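You operate a simulated robot arm through the tools that you are given. There is no shell and no other tool.

You run a simulated robot arm. Do the job below in one go: nothing can be reset, and whatever is moved stays where it is left.

Task
Put things in order on the wall bench near the doors. At the end: the clear jar from the wall bench near the doors stands where the purple block stood; the yellow gauge stands where the clear jar stood; the grey short red-block pipe stands where the yellow gauge stood; the purple block from the wall bench near the doors is on the orange box; whatever was shut is shut again. Leave all else as you found it, and nothing knocked over.

The check looks at the end state, three seconds after you hand in, the way a careful person would. Anything else that was tipped, shoved, dropped, spilled or broken makes it a failure.

Robot
A 7-joint arm with a two-finger parallel gripper, fixed in place. Base frame: the origin is at the foot of the arm, x ahead of it, y to its left, z up; the work surface is at about z = 0. Units: mm, rad, N and s.
With the tool pointing down near the work surface it reaches from about 220 to 580 mm from the base axis. Its first joint turns from -1.152 to 1.152 rad. Payload 2.5 kg.
The TCP is the grasp point between the finger pads, 23 mm short of the fingertips. In the tool frame z runs along the fingers and y along their closing line. The gripper opens to 94 mm. The fingers are 38 mm wide and 10 mm thick; the gripper's body (54 by 96 mm) begins 39 mm behind the TCP.
Orientation is told as [roll, pitch, yaw] about the base's x, y, z axes, in that order, counted from this pose: with the fingers straight down and closing along the base's y, the tool's x points along the base's -x, its y along +y and its z along -z.

Tools
- The arm moves only by the tool play_rows. Its argument "rows" is one flat list of numbers, 7 for each row, row after row: the shift along the tool's x, y, z in mm, then the turn, a rotation vector about the tool's x, y, z in rad, then the finger opening in mm, from 0 to 94. In form: [tx, ty, tz, ax, ay, az, grip, tx, ty, tz, ax, ay, az, grip, ...]. A call has 1 to 20 rows; each row shifts and turns the commanded pose from where the row before left it, along the tool's axes as they then stand. A row lasts 0.2 s, in which the tool goes at most 50 mm and 0.15 rad; a call with a longer step from one row to the next is refused whole, and so is a gripper value outside its range. A pose out of reach is approached as far as the arm can. The call stops where the force on the tool passes 40 N (or 10 N more than at its start, if that is more) or the arm is blocked; 0.2 s more then pass. Each finger travels about 108 mm/s and halts on what it meets, pressing with about 32 N; the grip force reading is that of the motor and also rises with nothing between the fingers. The clock runs only during rows and for 0.2 s after the last one: add rows that do not move to give the fingers time. The reply holds the time, the measured pose of the TCP, the force on the tool along the base axes, the opening and the grip force, in the units named above and with some noise, with the torque about the TCP (base axes, N m) and any sound that the robot's microphone picked up.
- Cameras (640 x 400 px; columns grow to the right, rows downward): "scene" is fixed at [125.6, -414.5, 539.9]; the picture's right is [0.77, -0.63, 0.00], its down [-0.39, -0.47, -0.79] and it looks along [0.50, 0.61, -0.61] (base axes); focal length 214 px, centre (320, 200). "wrist" rides on the gripper at [86, 16, -75] in the tool frame; the picture's right is [-0.18, 0.98, 0.00], its down [-0.58, -0.11, -0.81] and it looks along [-0.79, -0.15, 0.59] (tool axes); focal length 243 px, centre (320, 200). There is no depth. A picture from a camera that has moved, and an enlarged one, comes with that camera's place and axes in the base frame and with its lens.
- grab_frame(camera): a new picture of that camera. The clock stands still meanwhile.
- inspect(camera, box): a new picture of the part [left, top, right, bottom] of that camera's present view, enlarged. The clock stands still meanwhile.
- finish_job(): hands the job in; it is judged then, once.

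Places have to be worked out from the pictures, the camera data and where the tool is seen. Open the gripper and draw the arm clear of the work before you hand the job in, unless the task says otherwise.

The tools are called after "Request:" by a JSON object that holds its "fn" and its "kwargs". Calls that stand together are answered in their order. play_rows: Moves the arm, as the interface text tells. Its arguments: {"type":"object","properties":{"rows":{"type":"array"}},"required":["rows"]} The other tools are called the same way: grab_frame (camera) takes a picture; inspect (camera, box) takes an enlarged picture of a part of a camera's view; finish_job () hands the job in.

At the start:

```text
clock: 0.0
tcp_pos: [357.7, 252.3, 377.2]
tool_rot: [0.003, -0.003, -0.002]
contact_force: [0.3, 0.5, -0.2]
torque: [0.0, -0.01, 0.03]
opening: 94.1
grasp_force: 0.0
```

scene: 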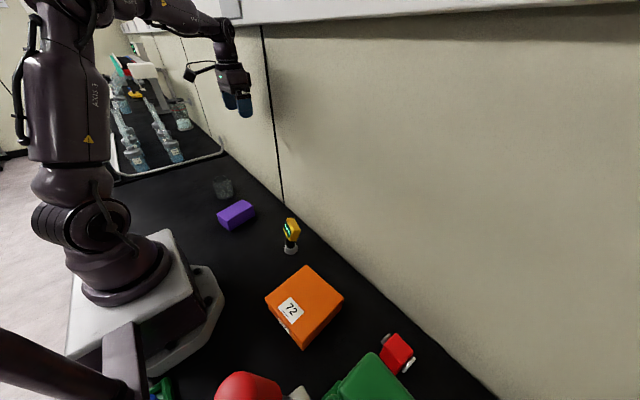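
wrist: 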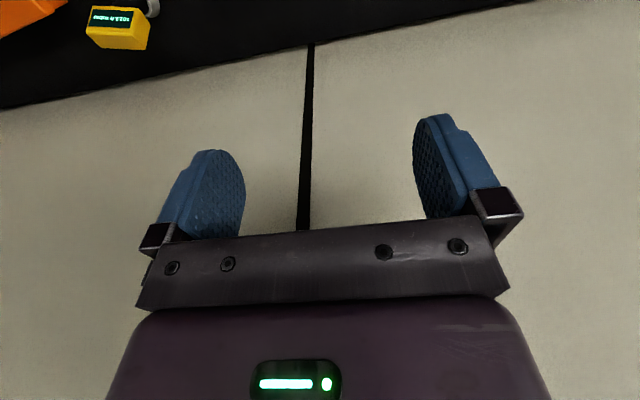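

I start by looking closely at the scene to identify the objects before moving anything.

Request:
{"fn": "inspect", "kwargs": {"camera": "scene", "box": [180, 150, 340, 270]}}

Request:
{"fn": "inspect", "kwargs": {"camera": "scene", "box": [240, 250, 440, 400]}}

Request:
{"fn": "inspect", "kwargs": {"camera": "scene", "box": [100, 40, 230, 190]}}

Request:
{"fn": "inspect", "kwargs": {"camera": "scene", "box": [0, 300, 240, 400]}}

```text
3.33 times, centred on (260, 210) of scene
camera zoom: at [125.6, -414.5, 539.9], right [0.77, -0.63, 0.0], down [-0.39, -0.47, -0.79], along [0.5, 0.61, -0.61], focal length 715 px, centre (520, 167)
```

zoom: 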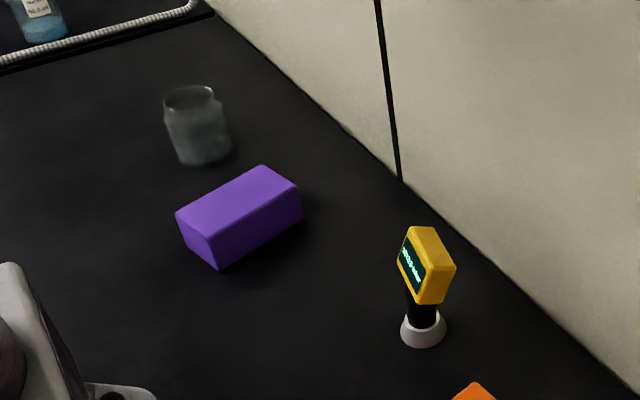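

```text
2.67 times, centred on (340, 325) of scene
camera zoom: at [125.6, -414.5, 539.9], right [0.77, -0.63, 0.0], down [-0.39, -0.47, -0.79], along [0.5, 0.61, -0.61], focal length 572 px, centre (267, -133)
```

zoom: 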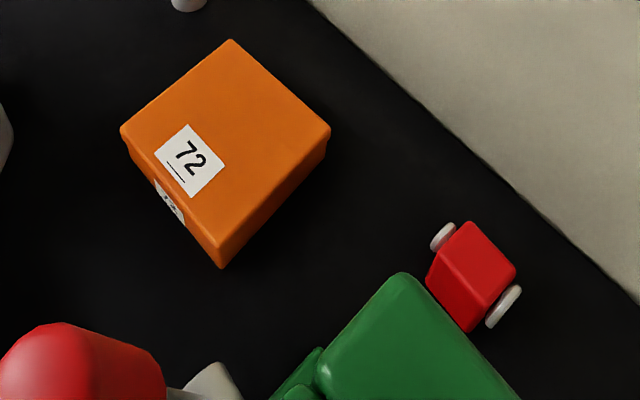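

```text
2.67 times, centred on (165, 115) of scene
camera zoom: at [125.6, -414.5, 539.9], right [0.77, -0.63, 0.0], down [-0.39, -0.47, -0.79], along [0.5, 0.61, -0.61], focal length 572 px, centre (733, 427)
```

zoom: 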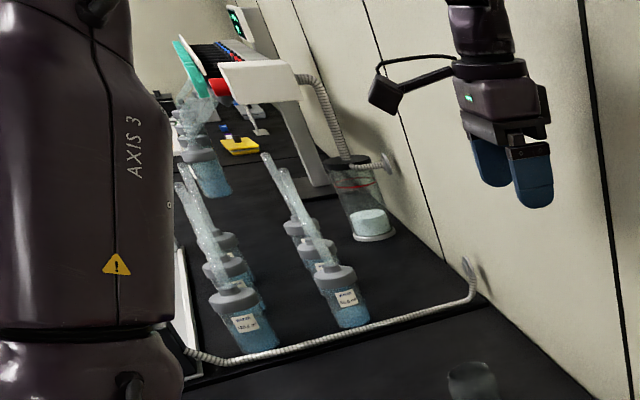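

```text
2.67 times, centred on (120, 350) of scene
camera zoom: at [125.6, -414.5, 539.9], right [0.77, -0.63, 0.0], down [-0.39, -0.47, -0.79], along [0.5, 0.61, -0.61], focal length 572 px, centre (853, -200)
```

zoom: 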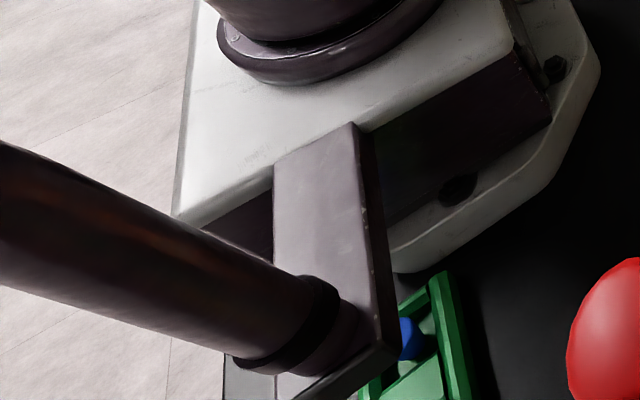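

The bench shows (my estimates): jar at about (272,387), purple block (259,221), gauge (334,-15), orange box (248,-205), and a red block with grey pipe ends at about (343,-393). The wall is at x≈432. I back off from the wall and tilt the tool so that the wrist camera looks down.

Request:
{"fn": "play_rows", "kwargs": {"rows": [40, 0, 0, 0, 0, 0, 94, 40, 0, 0, 0, 0, 0, 94, 0, 0, 0, 0, 0.15, 0, 94, 0, 0, 0, 0, 0.15, 0, 94, 0, 0, 0, 0, 0.15, 0, 94, 0, 0, 0, 0, 0.15, 0, 94]}}

Request:
{"fn": "grab_frame", "kwargs": {"camera": "wrist"}}

Request:
{"fn": "grab_frame", "kwargs": {"camera": "scene"}}

```text
clock: 1.4
tcp_pos: [278.8, 250.8, 378.2]
tool_rot: [0.001, 0.6, 0.001]
contact_force: [0.4, 0.4, 0.0]
torque: [0.0, -0.01, -0.03]
opening: 94.2
grasp_force: 0.1
```

```text
taken
camera wrist: at [249.3, 268.6, 489.2], right [0.15, 0.98, -0.1], down [0.94, -0.11, 0.34], along [0.32, -0.15, -0.94], focal length 243 px, centre (320, 200)
```

wrist: 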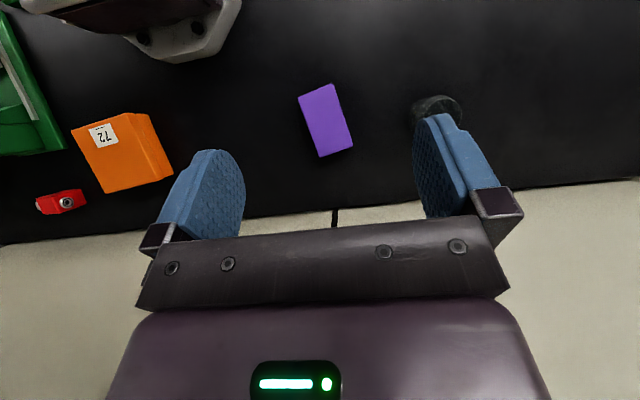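

```text
taken
```

scene: 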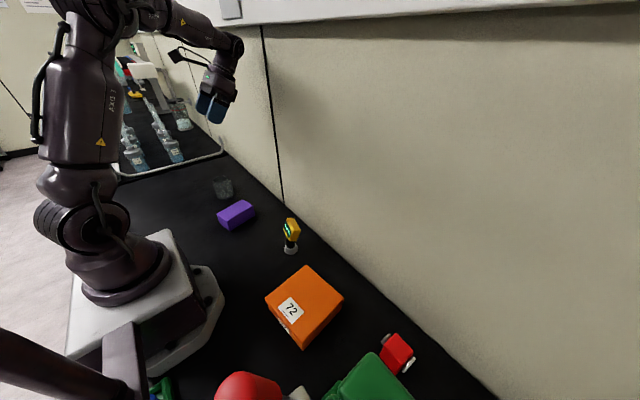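

The jar is behind a finger in this view. I move along -y to look at the rest of the bench from above.

Request:
{"fn": "play_rows", "kwargs": {"rows": [0, -42, 0, 0, 0, 0, 94, 0, -42, 0, 0, 0, 0, 94, 0, -42, 0, 0, 0, 0, 94, 0, -42, 0, 0, 0, 0, 94, 0, -42, 0, 0, 0, 0, 94, 0, -42, 0, 0, 0, 0, 94]}}

Request:
{"fn": "grab_frame", "kwargs": {"camera": "wrist"}}

```text
clock: 2.8
tcp_pos: [277.7, 1.0, 376.9]
tool_rot: [0.001, 0.597, 0.002]
contact_force: [-1.1, 0.7, 0.1]
torque: [-0.03, 0.0, 0.02]
opening: 93.9
grasp_force: 0.1
```

```text
taken
camera wrist: at [247.9, 18.7, 488.0], right [0.15, 0.98, -0.1], down [0.93, -0.11, 0.34], along [0.32, -0.15, -0.94], focal length 243 px, centre (320, 200)
```

wrist: 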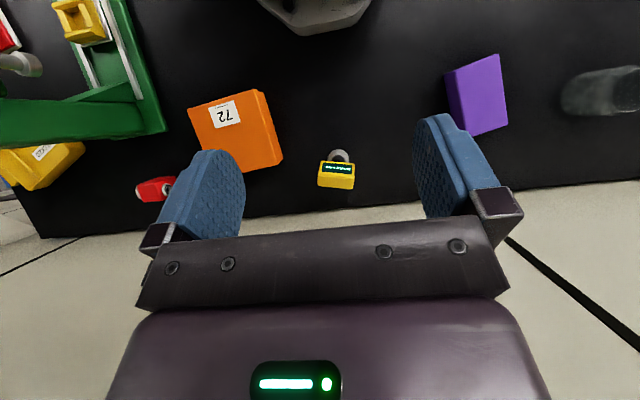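

Request:
{"fn": "inspect", "kwargs": {"camera": "wrist", "box": [180, 70, 380, 200]}}

Request:
{"fn": "inspect", "kwargs": {"camera": "wrist", "box": [0, 0, 200, 210]}}

Request:
{"fn": "inspect", "kwargs": {"camera": "wrist", "box": [430, 30, 640, 160]}}

```text
3.08 times, centred on (280, 135) of wrist
camera zoom: at [247.9, 18.7, 488.0], right [0.15, 0.98, -0.1], down [0.93, -0.11, 0.34], along [0.32, -0.15, -0.94], focal length 746 px, centre (443, 400)
```

zoom: 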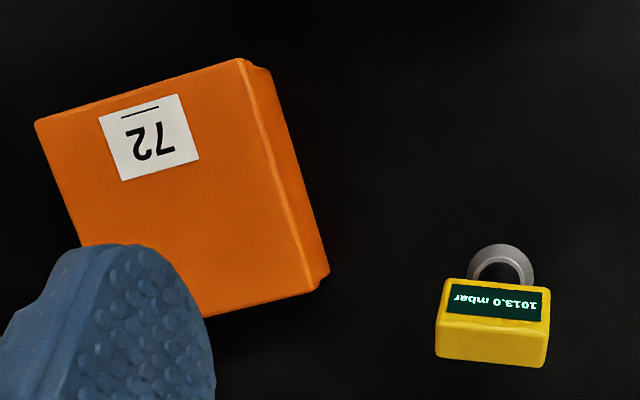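

```text
1.90 times, centred on (100, 105) of wrist
camera zoom: at [247.9, 18.7, 488.0], right [0.15, 0.98, -0.1], down [0.93, -0.11, 0.34], along [0.32, -0.15, -0.94], focal length 462 px, centre (739, 381)
```

zoom: 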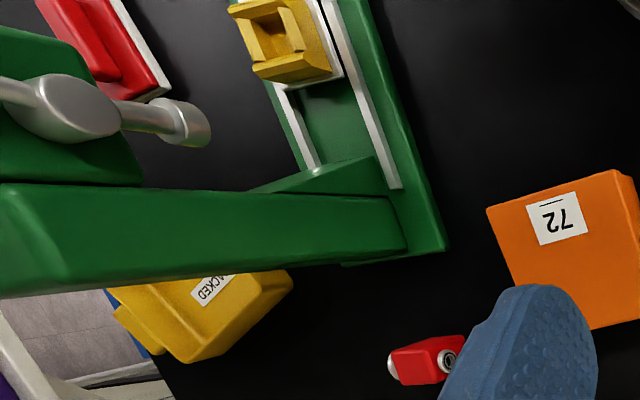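

```text
3.05 times, centred on (535, 95) of wrist
camera zoom: at [247.9, 18.7, 488.0], right [0.15, 0.98, -0.1], down [0.93, -0.11, 0.34], along [0.32, -0.15, -0.94], focal length 739 px, centre (-335, 520)
```

zoom: 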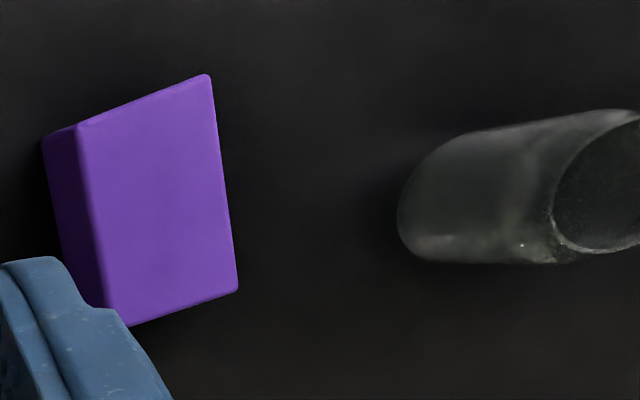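

I continue toward -y in smaller steps to view the pipe and the green machine beside it.

Request:
{"fn": "play_rows", "kwargs": {"rows": [0, -42, 0, 0, 0, 0, 94, 0, -42, 0, 0, 0, 0, 94, 0, -42, 0, 0, 0, 0, 94]}}

Request:
{"fn": "grab_frame", "kwargs": {"camera": "wrist"}}

Request:
{"fn": "grab_frame", "kwargs": {"camera": "scene"}}

```text
clock: 3.6
tcp_pos: [277.3, -128.1, 376.5]
tool_rot: [0.0, 0.597, 0.0]
contact_force: [-0.5, -0.1, -0.8]
torque: [0.01, -0.05, -0.01]
opening: 93.8
grasp_force: 0.0
```

```text
taken
camera wrist: at [248.1, -109.7, 487.3], right [0.15, 0.98, -0.1], down [0.93, -0.11, 0.34], along [0.32, -0.15, -0.94], focal length 243 px, centre (320, 200)
```

wrist: 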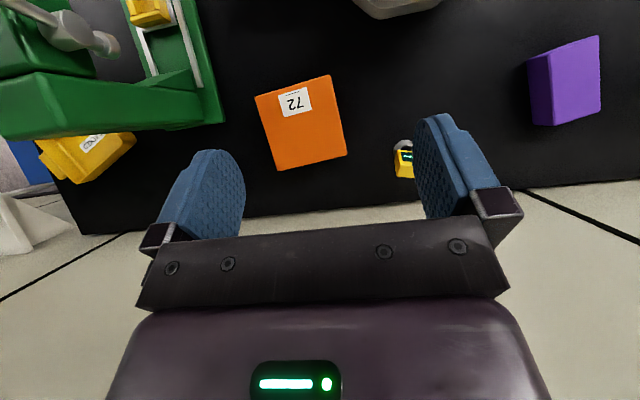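

```text
taken
```

scene: 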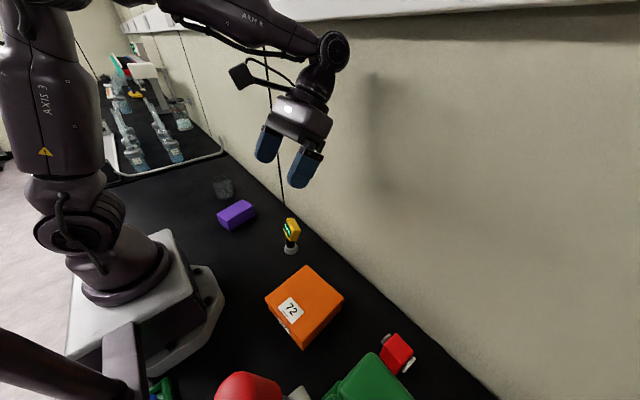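

The press (green column at roughly x 170–240, y<-385, about 200–260 tall) stands between me and the pipe's front side; I rise 60 mm and move on to y≈-250 to see the pipe between the fingers.

Request:
{"fn": "play_rows", "kwargs": {"rows": [17, 0, -25, 0, 0, 0, 94, 17, 0, -25, 0, 0, 0, 94, 0, -42, 0, 0, 0, 0, 94, 0, -42, 0, 0, 0, 0, 94, 0, -42, 0, 0, 0, 0, 94]}}

Request:
{"fn": "grab_frame", "kwargs": {"camera": "wrist"}}

Request:
{"fn": "grab_frame", "kwargs": {"camera": "scene"}}

```text
clock: 4.8
tcp_pos: [279.3, -250.4, 439.6]
tool_rot: [0.001, 0.6, 0.0]
contact_force: [-0.2, -0.6, 0.3]
torque: [-0.02, 0.01, -0.04]
opening: 94.2
grasp_force: 0.0
```

```text
taken
camera wrist: at [249.1, -233.7, 550.2], right [0.15, 0.98, -0.1], down [0.93, -0.11, 0.34], along [0.32, -0.15, -0.94], focal length 243 px, centre (320, 200)
```

wrist: 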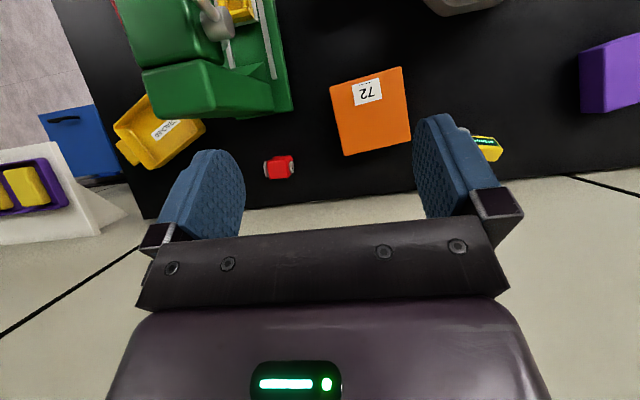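

```text
taken
```

scene: 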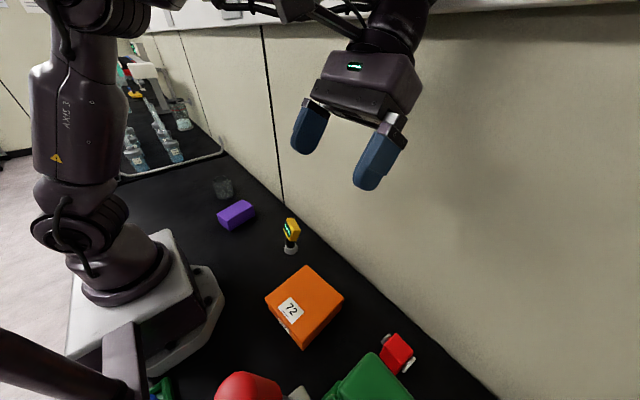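

Request:
{"fn": "inspect", "kwargs": {"camera": "wrist", "box": [240, 140, 330, 200]}}

Request:
{"fn": "inspect", "kwargs": {"camera": "wrist", "box": [110, 0, 330, 140]}}

Request:
{"fn": "inspect", "kwargs": {"camera": "wrist", "box": [320, 50, 420, 170]}}

Request:
{"fn": "inspect", "kwargs": {"camera": "scene", "box": [350, 310, 450, 390]}}

```text
6.67 times, centred on (285, 170) of wrist
camera zoom: at [249.1, -233.7, 550.2], right [0.15, 0.98, -0.1], down [0.93, -0.11, 0.34], along [0.32, -0.15, -0.94], focal length 1618 px, centre (553, 400)
```

zoom: 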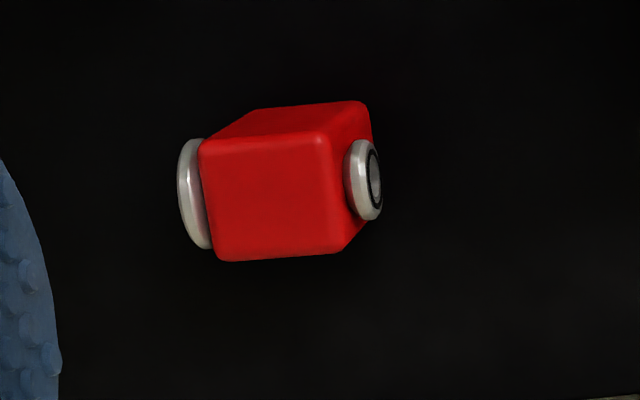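

```text
2.86 times, centred on (220, 70) of wrist
camera zoom: at [249.1, -233.7, 550.2], right [0.15, 0.98, -0.1], down [0.93, -0.11, 0.34], along [0.32, -0.15, -0.94], focal length 693 px, centre (606, 571)
```

zoom: 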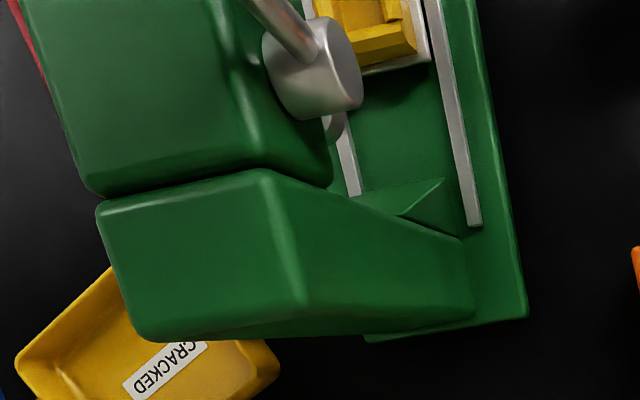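

```text
3.33 times, centred on (370, 110) of wrist
camera zoom: at [249.1, -233.7, 550.2], right [0.15, 0.98, -0.1], down [0.93, -0.11, 0.34], along [0.32, -0.15, -0.94], focal length 809 px, centre (153, 500)
```

zoom: 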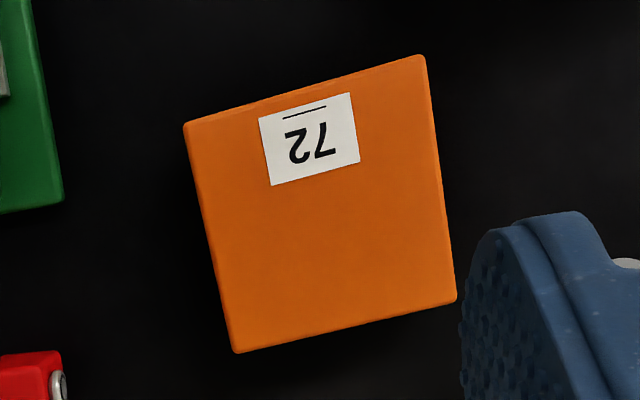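

```text
5.00 times, centred on (400, 350) of scene
camera zoom: at [125.6, -414.4, 539.9], right [0.77, -0.63, 0.0], down [-0.39, -0.47, -0.79], along [0.5, 0.61, -0.61], focal length 1072 px, centre (-80, -550)
```

zoom: 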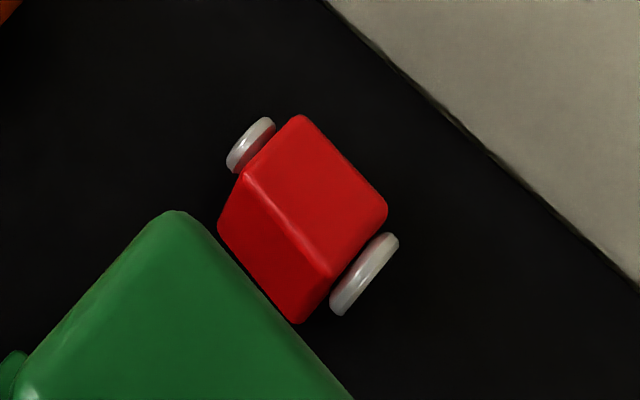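

The pipe is a 40 mm-wide red block (top ≈50 mm) with its tube along y, centred about (342,-394); the orange box top is centred about (260,-189), ≈56 mm high, yaw ≈5.4°. The purple block (≈105×62, yaw ≈10.7°) is at about (258,232). I now go above the purple block with the tool straight down.

Request:
{"fn": "play_rows", "kwargs": {"rows": [0, 40, 0, 0, 0, 0, 94, 0, 40, 0, 0, 0, 0, 94, 0, 40, 0, 0, 0, 0, 94, 0, 40, 0, 0, 0, 0, 94, 0, 40, 0, 0, 0, 0, 94, 0, 40, 0, 0, 0, 0, 94, 0, 40, 0, 0, 0, 0, 94, 0, 40, 0, 0, 0, 0, 94, 0, 40, 0, 0, 0, 0, 94, 0, 40, 0, 0, 0, 0, 94, 0, 40, 0, 0, 0, 0, 94, 0, 40, 0, 0, 0, 0, 94, 0, 0, 0, 0, -0.15, 0, 94, 0, 0, 0, 0, -0.15, 0, 94, 0, 0, 0, 0, -0.15, 0, 94, 0, 0, 0, 0, -0.15, 0, 94, 10, 0, 0, 0, 0, -0.0935, 94, 10, 0, 0, 0, 0, -0.0935, 94]}}

Request:
{"fn": "grab_frame", "kwargs": {"camera": "wrist"}}

Request:
{"fn": "grab_frame", "kwargs": {"camera": "scene"}}

```text
clock: 8.6
tcp_pos: [258.7, 226.9, 438.5]
tool_rot: [-0.001, -0.003, 0.186]
contact_force: [-0.3, 0.2, -0.3]
torque: [-0.03, 0.0, 0.02]
opening: 94.0
grasp_force: 0.1
```

```text
taken
camera wrist: at [169.7, 227.5, 513.4], right [0.0, 1.0, 0.0], down [0.59, 0.0, 0.81], along [0.81, 0.0, -0.59], focal length 243 px, centre (320, 200)
```

wrist: 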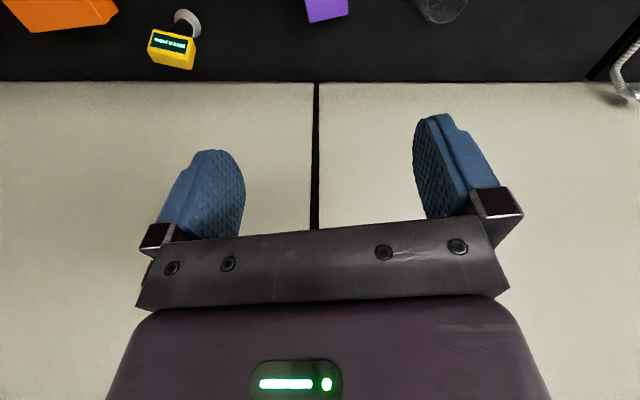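

```text
taken
```

scene: 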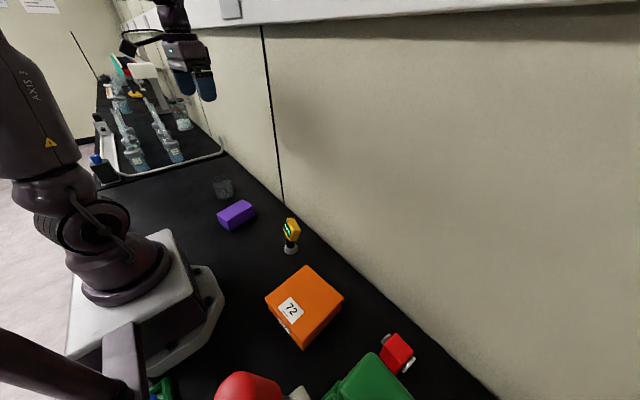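

I descend to z≈180 to get a closer look at the block and jar.

Request:
{"fn": "play_rows", "kwargs": {"rows": [0, 0, 43, 0, 0, 0, 94, 0, 0, 43, 0, 0, 0, 94, 0, 0, 43, 0, 0, 0, 94, 0, 0, 43, 0, 0, 0, 94, 0, 0, 43, 0, 0, 0, 94, 0, 0, 43, 0, 0, 0, 94]}}

Request:
{"fn": "grab_frame", "kwargs": {"camera": "wrist"}}

Request:
{"fn": "inspect", "kwargs": {"camera": "scene", "box": [180, 130, 300, 250]}}

```text
clock: 10.0
tcp_pos: [258.0, 225.8, 182.2]
tool_rot: [0.002, -0.002, 0.186]
contact_force: [-0.8, 0.6, 0.3]
torque: [-0.01, -0.02, 0.01]
opening: 94.0
grasp_force: 0.2
```

```text
taken
camera wrist: at [169.5, 226.8, 256.0], right [0.0, 1.0, 0.0], down [0.59, 0.0, 0.81], along [0.81, 0.0, -0.59], focal length 243 px, centre (320, 200)
```

wrist: 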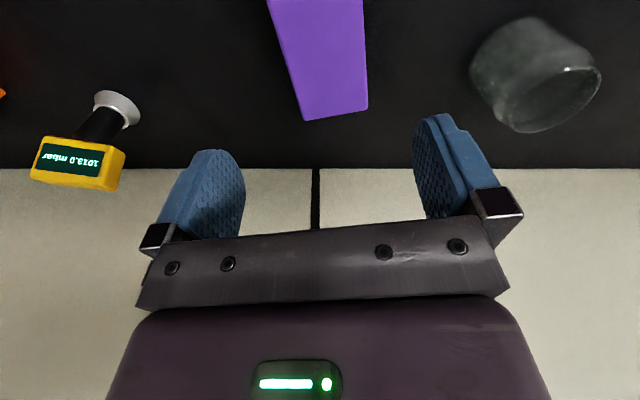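

```text
3.33 times, centred on (240, 190) of scene
camera zoom: at [125.6, -414.5, 539.9], right [0.77, -0.63, 0.0], down [-0.39, -0.47, -0.79], along [0.5, 0.61, -0.61], focal length 715 px, centre (587, 233)
```

zoom: 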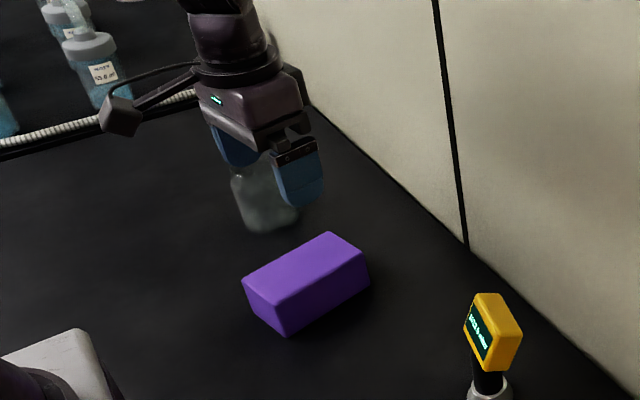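

The purple block's top is ≈50 mm high, centre ≈(260,231.5). I zoom in on the block's far edge, the jar and the gauge for finer placing.

Request:
{"fn": "inspect", "kwargs": {"camera": "wrist", "box": [460, 0, 620, 140]}}

Request:
{"fn": "inspect", "kwargs": {"camera": "wrist", "box": [240, 0, 400, 130]}}

Request:
{"fn": "inspect", "kwargs": {"camera": "wrist", "box": [10, 80, 150, 200]}}

```text
2.86 times, centred on (540, 70) of wrist
camera zoom: at [169.5, 226.8, 256.0], right [0.0, 1.0, 0.0], down [0.59, 0.0, 0.81], along [0.81, 0.0, -0.59], focal length 693 px, centre (-309, 571)
```

zoom: 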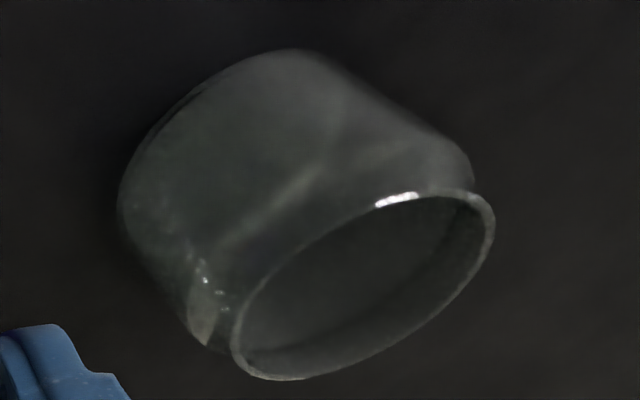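

```text
3.08 times, centred on (320, 65) of wrist
camera zoom: at [169.5, 226.8, 256.0], right [0.0, 1.0, 0.0], down [0.59, 0.0, 0.81], along [0.81, 0.0, -0.59], focal length 746 px, centre (320, 615)
```

zoom: 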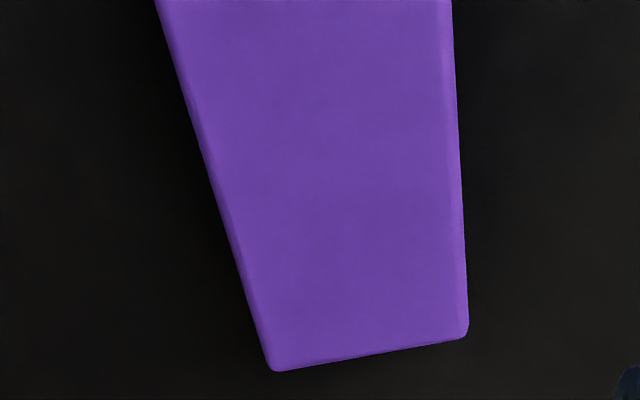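

```text
3.33 times, centred on (80, 140) of wrist
camera zoom: at [169.5, 226.8, 256.0], right [0.0, 1.0, 0.0], down [0.59, 0.0, 0.81], along [0.81, 0.0, -0.59], focal length 809 px, centre (1120, 400)
```

zoom: 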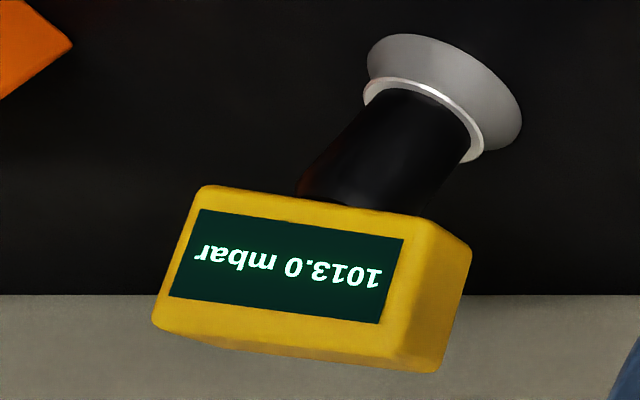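

The purple block is ≈106×61×50 at (260,232.3), yaw ≈0.199; the jar is ≈70 mm across, ≈78 mm tall at (282,413). I align and lower over the purple block with open fingers.

Request:
{"fn": "play_rows", "kwargs": {"rows": [-3.2, 6, 0, 0, 0, -0.012, 94, 0, 0, 40, 0, 0, 0, 94, 0, 0, 40, 0, 0, 0, 94, 0, 0, 40, 0, 0, 0, 94, 0, 0, 20, 0, 0, 0, 94, 0, 0, 12, 0, 0, 0, 94, 0, 0, 0, 0, 0, 0, 94]}}

Request:
{"fn": "grab_frame", "kwargs": {"camera": "wrist"}}

Request:
{"fn": "inspect", "kwargs": {"camera": "scene", "box": [180, 130, 300, 250]}}

```text
clock: 11.6
tcp_pos: [262.8, 233.7, 27.9]
tool_rot: [0.001, -0.001, 0.199]
contact_force: [-0.5, -0.6, 0.8]
torque: [-0.02, -0.02, -0.02]
opening: 93.9
grasp_force: 0.1
```

```text
taken
camera wrist: at [173.5, 233.2, 102.5], right [-0.01, 1.0, 0.0], down [0.59, 0.01, 0.81], along [0.81, 0.01, -0.59], focal length 243 px, centre (320, 200)
```

wrist: 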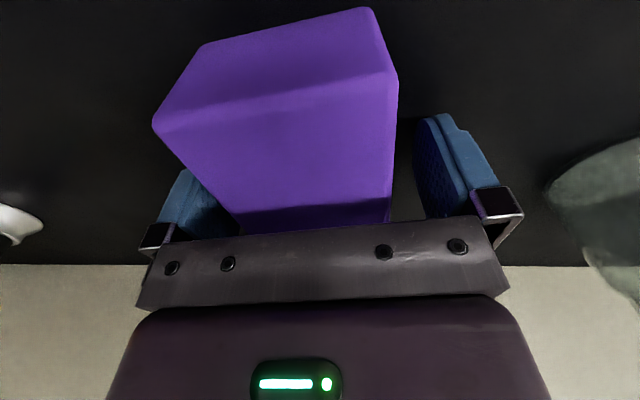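

```text
3.33 times, centred on (240, 190) of scene
camera zoom: at [125.6, -414.5, 539.9], right [0.77, -0.63, 0.0], down [-0.39, -0.47, -0.79], along [0.5, 0.61, -0.61], focal length 715 px, centre (587, 233)
```

zoom: 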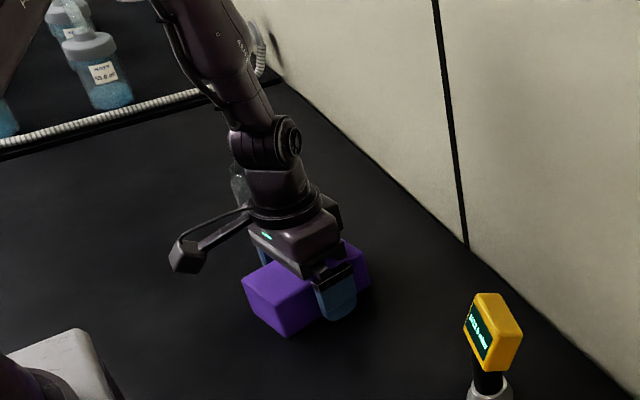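

The block sits between the fingers with room both sides. I close on it.

Request:
{"fn": "play_rows", "kwargs": {"rows": [0, 0, 0, 0, 0, 0, 80, 0, 0, 0, 0, 0, 0, 60, 0, 0, 0, 0, 0, 0, 50, 0, 0, 0, 0, 0, 0, 50]}}

Request:
{"fn": "grab_frame", "kwargs": {"camera": "wrist"}}

```text
clock: 12.6
tcp_pos: [261.0, 233.4, 27.4]
tool_rot: [-0.001, -0.002, 0.197]
contact_force: [1.2, 0.2, 0.0]
torque: [0.03, 0.02, 0.01]
opening: 63.8
grasp_force: 31.4
```

```text
taken
camera wrist: at [173.4, 233.3, 102.7], right [-0.01, 1.0, 0.0], down [0.59, 0.01, 0.81], along [0.81, 0.01, -0.59], focal length 243 px, centre (320, 200)
```

wrist: 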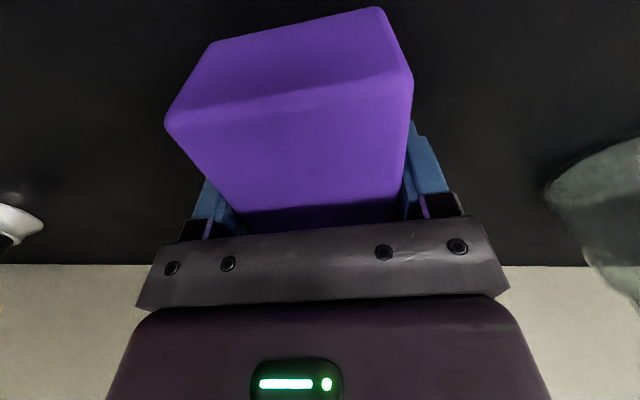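

Grip is firm at 63.8 mm. I lift straight up 160 mm, turn to the box's yaw (≈0.094), and carry the block over toward the orange box.

Request:
{"fn": "play_rows", "kwargs": {"rows": [0, 0, -10, 0, 0, 0, 50, 0, 0, -30, 0, 0, 0, 50, 0, 0, -40, 0, 0, 0, 50, 0, 0, -40, 0, 0, 0, 50, 0, 0, -45, 0, 0, 0, 50, 0, 0, 0, 0, 0, 0.104, 50, 4, -42.1, 0, 0, 0, 0, 50, 4, -42.1, 0, 0, 0, 0, 50, 4, -42.1, 0, 0, 0, 0, 50, 4, -42.1, 0, 0, 0, 0, 50, 4, -42.1, 0, 0, 0, 0, 50, 4, -42.1, 0, 0, 0, 0, 50, 4, -42.1, 0, 0, 0, 0, 50, 4, -42.1, 0, 0, 0, 0, 50, 4, -42.1, 0, 0, 0, 0, 50, 4, -42.1, 0, 0, 0, 0, 50]}}

Request:
{"fn": "grab_frame", "kwargs": {"camera": "wrist"}}

Request:
{"fn": "grab_frame", "kwargs": {"camera": "scene"}}

```text
clock: 16.0
tcp_pos: [261.8, -188.1, 191.8]
tool_rot: [0.0, 0.001, 0.095]
contact_force: [0.1, -0.2, 0.4]
torque: [0.02, 0.0, -0.03]
opening: 63.9
grasp_force: 31.9
```

```text
taken
camera wrist: at [173.6, -179.9, 266.7], right [0.09, 1.0, 0.0], down [0.59, -0.05, 0.81], along [0.8, -0.07, -0.59], focal length 243 px, centre (320, 200)
```

wrist: 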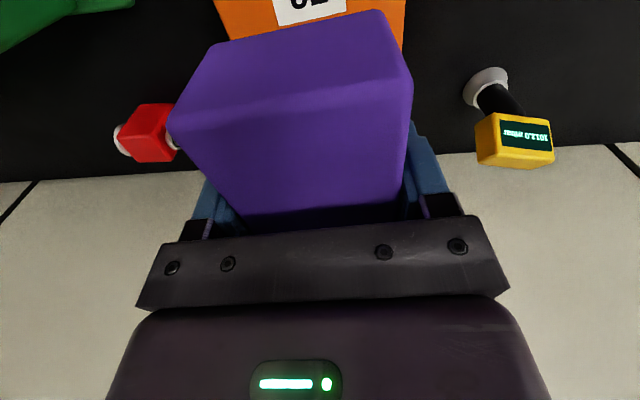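

```text
taken
```

scene: 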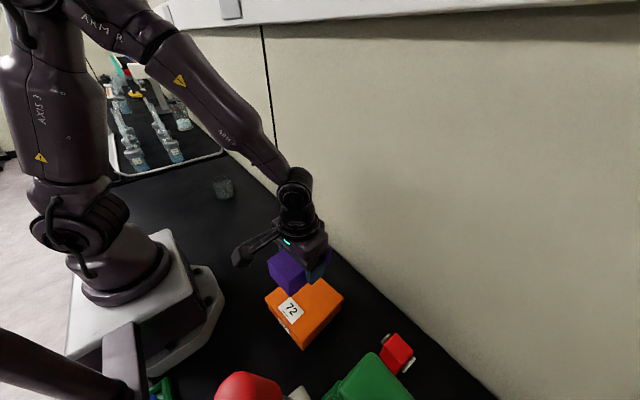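

I lower to about 10 mm above the box top (estimated 56 mm) and check from the scene camera.

Request:
{"fn": "play_rows", "kwargs": {"rows": [0, 0, 40, 0, 0, 0, 50, 0, 0, 40, 0, 0, 0, 50, 0, 0, 12, 0, 0, 0, 50, 0, 0, 0, 0, 0, 0, 50]}}

Request:
{"fn": "inspect", "kwargs": {"camera": "scene", "box": [220, 220, 370, 360]}}

Request:
{"fn": "grab_frame", "kwargs": {"camera": "wrist"}}

```text
clock: 17.0
tcp_pos: [261.5, -187.5, 97.8]
tool_rot: [0.0, -0.001, 0.095]
contact_force: [-0.2, -1.1, 0.3]
torque: [0.01, -0.01, 0.01]
opening: 63.9
grasp_force: 31.8
```

```text
2.86 times, centred on (295, 290) of scene
camera zoom: at [125.6, -414.5, 539.9], right [0.77, -0.63, 0.0], down [-0.39, -0.47, -0.79], along [0.5, 0.61, -0.61], focal length 613 px, centre (391, -57)
```

zoom: 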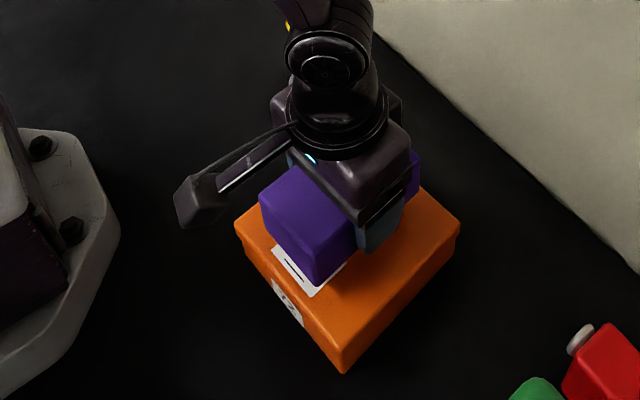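

```text
taken
camera wrist: at [172.7, -179.4, 174.1], right [0.09, 1.0, 0.0], down [0.59, -0.05, 0.81], along [0.8, -0.07, -0.59], focal length 243 px, centre (320, 200)
```

wrist: 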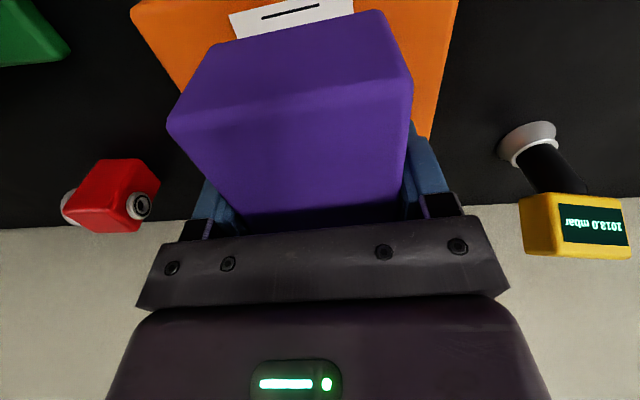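

The block is centred over the box (box mid-line y≈-187 here). I lower in small steps to touch.

Request:
{"fn": "play_rows", "kwargs": {"rows": [0, 0, 6, 0, 0, 0, 50, 0, 0, 4, 0, 0, 0, 50, 0, 0, 0, 0, 0, 0, 50]}}

Request:
{"fn": "inspect", "kwargs": {"camera": "scene", "box": [250, 240, 340, 330]}}

```text
clock: 17.8
tcp_pos: [261.2, -188.3, 89.7]
tool_rot: [0.002, -0.002, 0.093]
contact_force: [0.7, -0.7, -0.8]
torque: [-0.03, 0.03, 0.03]
opening: 64.0
grasp_force: 31.9
```

```text
4.44 times, centred on (295, 285) of scene
camera zoom: at [125.6, -414.5, 539.9], right [0.77, -0.63, 0.0], down [-0.39, -0.47, -0.79], along [0.5, 0.61, -0.61], focal length 953 px, centre (431, -178)
```

zoom: 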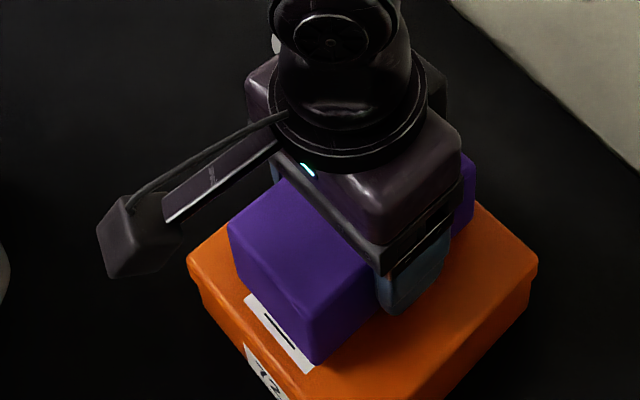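

No contact yet; I keep lowering by 2 mm steps.

Request:
{"fn": "play_rows", "kwargs": {"rows": [0, 0, 2, 0, 0, 0, 50, 0, 0, 2, 0, 0, 0, 50]}}

```text
clock: 18.4
tcp_pos: [260.1, -188.6, 87.2]
tool_rot: [0.0, -0.001, 0.095]
contact_force: [0.7, 0.5, -0.2]
torque: [0.04, 0.02, 0.02]
opening: 63.9
grasp_force: 31.9
```

Request:
{"fn": "play_rows", "kwargs": {"rows": [0, 0, 1.5, 0, 0, 0, 50, 0, 0, 1.5, 0, 0, 0, 50]}}

```text
clock: 19.0
tcp_pos: [260.9, -189.0, 84.6]
tool_rot: [-0.001, -0.002, 0.094]
contact_force: [-0.5, 0.1, -0.2]
torque: [-0.02, 0.02, 0.03]
opening: 64.1
grasp_force: 31.7
```

Still free at z≈84.6; I go on with 1.5 mm steps.

Request:
{"fn": "play_rows", "kwargs": {"rows": [0, 0, 1.5, 0, 0, 0, 50, 0, 0, 1.5, 0, 0, 0, 50]}}

Request:
{"fn": "inspect", "kwargs": {"camera": "scene", "box": [250, 240, 340, 330]}}

```text
clock: 19.6
tcp_pos: [260.2, -189.0, 80.6]
tool_rot: [0.001, -0.002, 0.094]
contact_force: [-5.8, 4.0, 24.0]
torque: [0.08, -0.14, 0.04]
opening: 64.2
grasp_force: 31.8
```

```text
4.44 times, centred on (295, 285) of scene
camera zoom: at [125.5, -414.4, 540.0], right [0.77, -0.63, 0.0], down [-0.39, -0.47, -0.79], along [0.5, 0.61, -0.61], focal length 953 px, centre (431, -178)
```

zoom: 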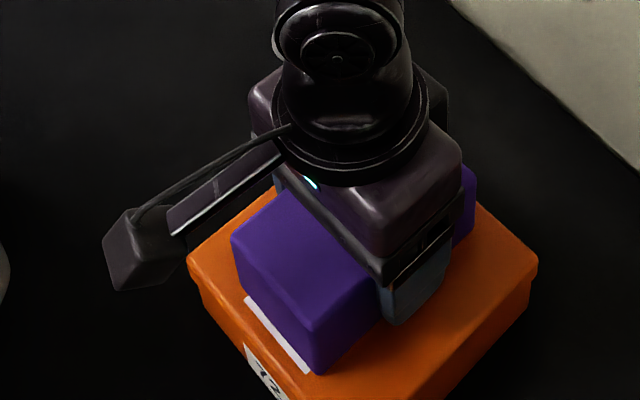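

The block rests on the box (24 N). I ease off 1 mm, open the fingers, and lift away.

Request:
{"fn": "play_rows", "kwargs": {"rows": [0, 0, -1, 0, 0, 0, 50, 0, 0, 0, 0, 0, 0, 66, 0, 0, 0, 0, 0, 0, 80, 0, 0, 0, 0, 0, 0, 90, 0, 0, -20, 0, 0, 0, 92, 0, 0, -40, 0, 0, 0, 92, 0, 0, -40, 0, 0, 0, 92]}}

Request:
{"fn": "grab_frame", "kwargs": {"camera": "wrist"}}

Request:
{"fn": "grab_frame", "kwargs": {"camera": "scene"}}

```text
clock: 21.2
tcp_pos: [261.7, -189.7, 183.3]
tool_rot: [0.002, -0.001, 0.094]
contact_force: [-0.7, -0.2, -0.3]
torque: [-0.02, 0.01, -0.03]
opening: 92.0
grasp_force: 0.1
```

```text
taken
camera wrist: at [172.2, -180.4, 258.0], right [0.09, 1.0, 0.0], down [0.59, -0.05, 0.81], along [0.8, -0.07, -0.59], focal length 243 px, centre (320, 200)
```

wrist: 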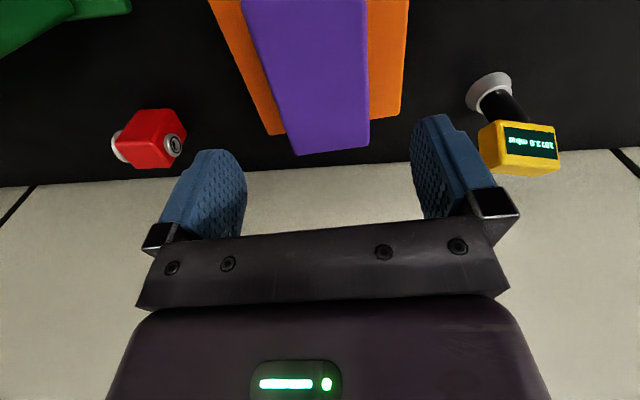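

```text
taken
```

scene: 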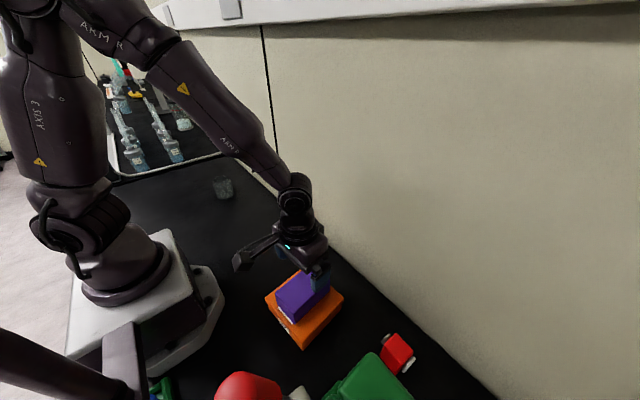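

The purple block rests on the orange box. While here I take zooms of the gauge and the pipe for better position estimates.

Request:
{"fn": "inspect", "kwargs": {"camera": "wrist", "box": [440, 60, 580, 190]}}

Request:
{"fn": "inspect", "kwargs": {"camera": "wrist", "box": [90, 90, 210, 180]}}

```text
3.08 times, centred on (510, 125) of wrist
camera zoom: at [172.2, -180.4, 258.0], right [0.09, 1.0, 0.0], down [0.59, -0.05, 0.81], along [0.8, -0.07, -0.59], focal length 746 px, centre (-265, 431)
```

zoom: 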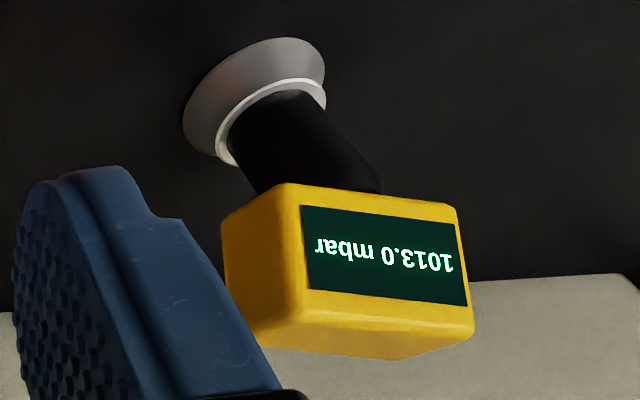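

```text
4.44 times, centred on (150, 135) of wrist
camera zoom: at [172.2, -180.4, 258.0], right [0.09, 1.0, 0.0], down [0.59, -0.05, 0.81], along [0.8, -0.07, -0.59], focal length 1078 px, centre (1076, 489)
```

zoom: 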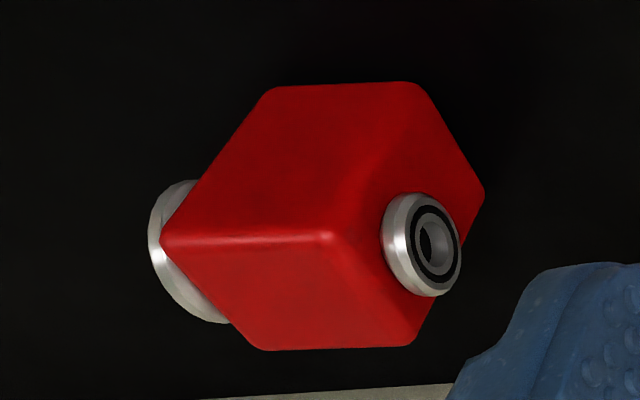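

Purple is placed. The gauge head is ≈57 mm wide, yaw ≈-0.22, z≈65–108, with its foot at ≈(337,-9). Next the jar: I square the tool yaw to 0 and travel at z≈183 to above (282,413).

Request:
{"fn": "play_rows", "kwargs": {"rows": [0, 0, 0, 0, 0, 0.094, 94, -1.45, 43, 0, 0, 0, 0, 94, -1.45, 43, 0, 0, 0, 0, 94, -1.45, 43, 0, 0, 0, 0, 94, -1.45, 43, 0, 0, 0, 0, 94, -1.45, 43, 0, 0, 0, 0, 94, -1.45, 43, 0, 0, 0, 0, 94, -1.45, 43, 0, 0, 0, 0, 94, -1.45, 43, 0, 0, 0, 0, 94, -1.45, 43, 0, 0, 0, 0, 94, -1.45, 43, 0, 0, 0, 0, 94, -1.45, 43, 0, 0, 0, 0, 94, -1.45, 43, 0, 0, 0, 0, 94, -1.45, 43, 0, 0, 0, 0, 94, -1.45, 43, 0, 0, 0, 0, 94, 0, 0, 0, 0, 0, 0, 94]}}

Request:
{"fn": "grab_frame", "kwargs": {"camera": "wrist"}}

Request:
{"fn": "grab_frame", "kwargs": {"camera": "scene"}}

```text
clock: 24.6
tcp_pos: [279.1, 413.4, 183.3]
tool_rot: [0.0, -0.002, 0.001]
contact_force: [0.7, 0.2, 0.3]
torque: [0.01, 0.0, 0.0]
opening: 94.0
grasp_force: 0.0
```

```text
taken
camera wrist: at [192.0, 430.2, 259.7], right [0.18, 0.98, 0.0], down [0.58, -0.11, 0.81], along [0.79, -0.15, -0.59], focal length 243 px, centre (320, 200)
```

wrist: 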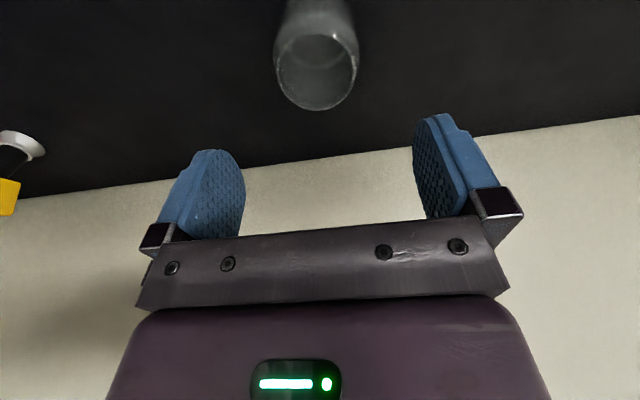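

```text
taken
```

scene: 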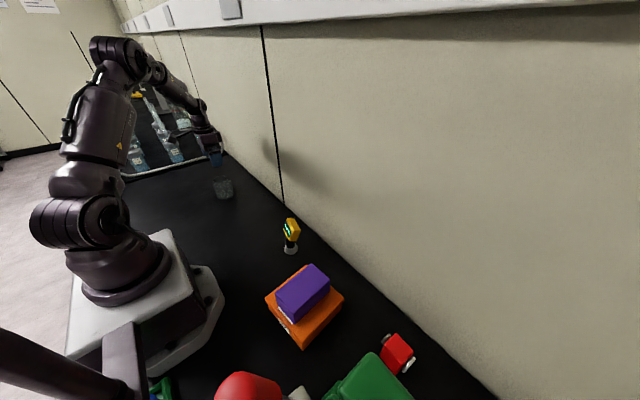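

Request:
{"fn": "inspect", "kwargs": {"camera": "wrist", "box": [250, 0, 400, 130]}}

Request:
{"fn": "inspect", "kwargs": {"camera": "scene", "box": [190, 140, 260, 210]}}

```text
3.08 times, centred on (325, 65) of wrist
camera zoom: at [192.0, 430.2, 259.7], right [0.18, 0.98, 0.0], down [0.58, -0.11, 0.81], along [0.79, -0.15, -0.59], focal length 746 px, centre (305, 615)
```

zoom: 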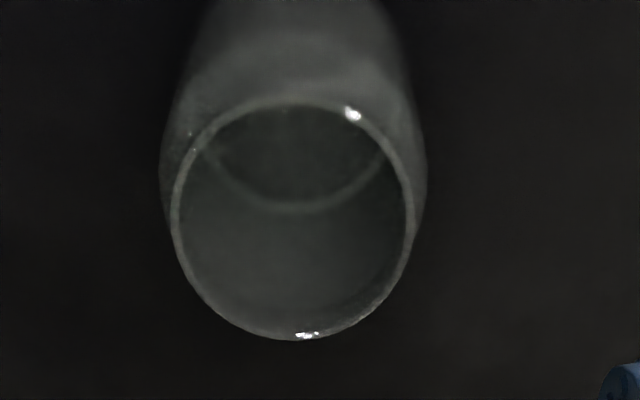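

```text
5.71 times, centred on (225, 175) of scene
camera zoom: at [125.6, -414.5, 539.9], right [0.77, -0.63, 0.0], down [-0.39, -0.47, -0.79], along [0.5, 0.61, -0.61], focal length 1226 px, centre (863, 343)
```

zoom: 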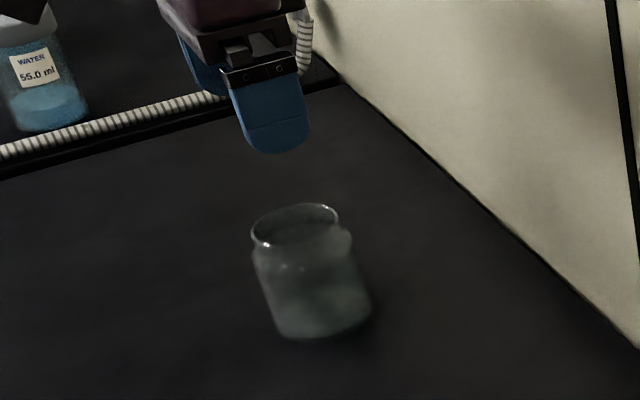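

The jar is empty; its rim centre works out at (280.5,410.7), rim z≈81, rim radius ≈29. I centre the tool and descend to z≈48, leaving the palm above the rim.

Request:
{"fn": "play_rows", "kwargs": {"rows": [-1.7, -2.8, 0, 0, 0, 0, 94, 0, 0, 35, 0, 0, 0, 94, 0, 0, 35, 0, 0, 0, 94, 0, 0, 30, 0, 0, 0, 94, 0, 0, 0, 0, 0, 0, 94]}}

Request:
{"fn": "grab_frame", "kwargs": {"camera": "wrist"}}

Request:
{"fn": "inspect", "kwargs": {"camera": "scene", "box": [190, 140, 260, 210]}}

```text
clock: 25.8
tcp_pos: [282.2, 409.4, 82.8]
tool_rot: [0.001, -0.001, 0.0]
contact_force: [-0.3, 0.9, 0.0]
torque: [0.05, 0.0, 0.03]
opening: 94.1
grasp_force: 0.1
```

```text
taken
camera wrist: at [195.3, 427.3, 158.8], right [0.18, 0.98, 0.0], down [0.58, -0.11, 0.81], along [0.79, -0.15, -0.59], focal length 243 px, centre (320, 200)
```

wrist: 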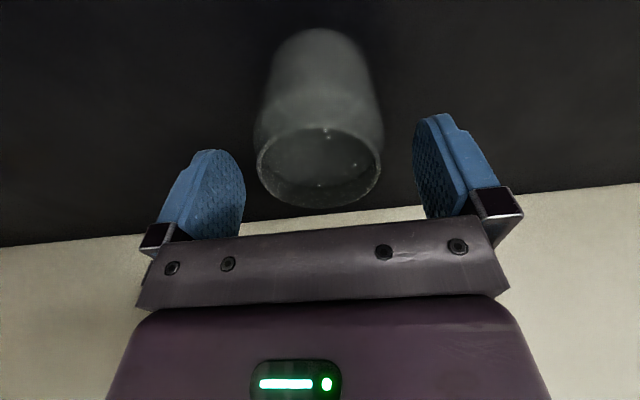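

```text
5.71 times, centred on (225, 175) of scene
camera zoom: at [125.6, -414.5, 539.9], right [0.77, -0.63, 0.0], down [-0.39, -0.47, -0.79], along [0.5, 0.61, -0.61], focal length 1226 px, centre (863, 343)
```

zoom: 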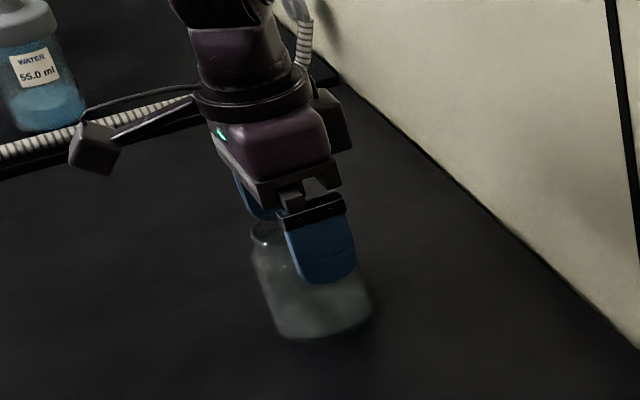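

The jar is centred between the fingers (rim fit gives (280.4,411.2)). I go down the last 34 mm.

Request:
{"fn": "play_rows", "kwargs": {"rows": [0, 0, 20, 0, 0, 0, 94, 0, 0, 14, 0, 0, 0, 94, 0, 0, 0, 0, 0, 0, 94]}}

Request:
{"fn": "grab_frame", "kwargs": {"camera": "wrist"}}

```text
clock: 26.6
tcp_pos: [281.2, 408.0, 48.5]
tool_rot: [0.002, -0.003, 0.0]
contact_force: [0.3, 0.8, 0.1]
torque: [-0.03, 0.0, -0.03]
opening: 93.9
grasp_force: 0.0
```

```text
taken
camera wrist: at [194.6, 426.5, 124.0], right [0.18, 0.98, 0.0], down [0.58, -0.11, 0.81], along [0.79, -0.15, -0.59], focal length 243 px, centre (320, 200)
```

wrist: 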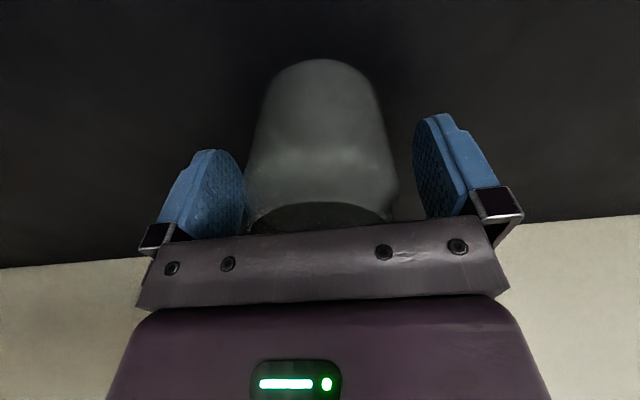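

The jar body is between the pads. I close gently in steps.

Request:
{"fn": "play_rows", "kwargs": {"rows": [0, 0, 0, 0, 0, 0, 84, 0, 0, 0, 0, 0, 0, 78, 0, 0, 0, 0, 0, 0, 73, 0, 0, 0, 0, 0, 0, 68, 0, 0, 0, 0, 0, 0, 60, 0, 0, 0, 0, 0, 0, 60]}}

Request:
{"fn": "grab_frame", "kwargs": {"camera": "wrist"}}

```text
clock: 28.0
tcp_pos: [280.9, 409.4, 49.9]
tool_rot: [0.002, -0.002, 0.0]
contact_force: [-0.2, 0.2, 1.0]
torque: [0.0, -0.03, 0.0]
opening: 66.9
grasp_force: 31.6
```

```text
taken
camera wrist: at [194.7, 426.4, 124.3], right [0.18, 0.98, 0.0], down [0.58, -0.11, 0.81], along [0.79, -0.15, -0.59], focal length 243 px, centre (320, 200)
```

wrist: 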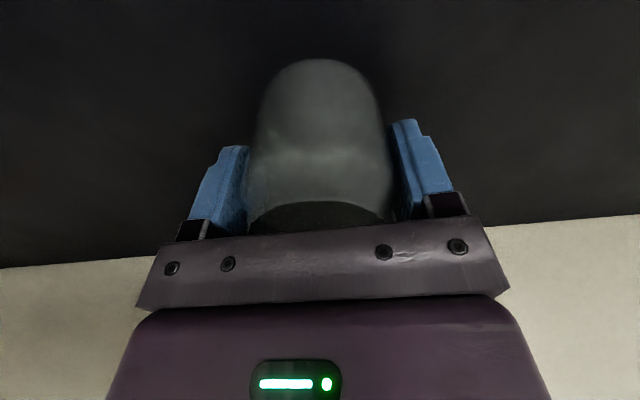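

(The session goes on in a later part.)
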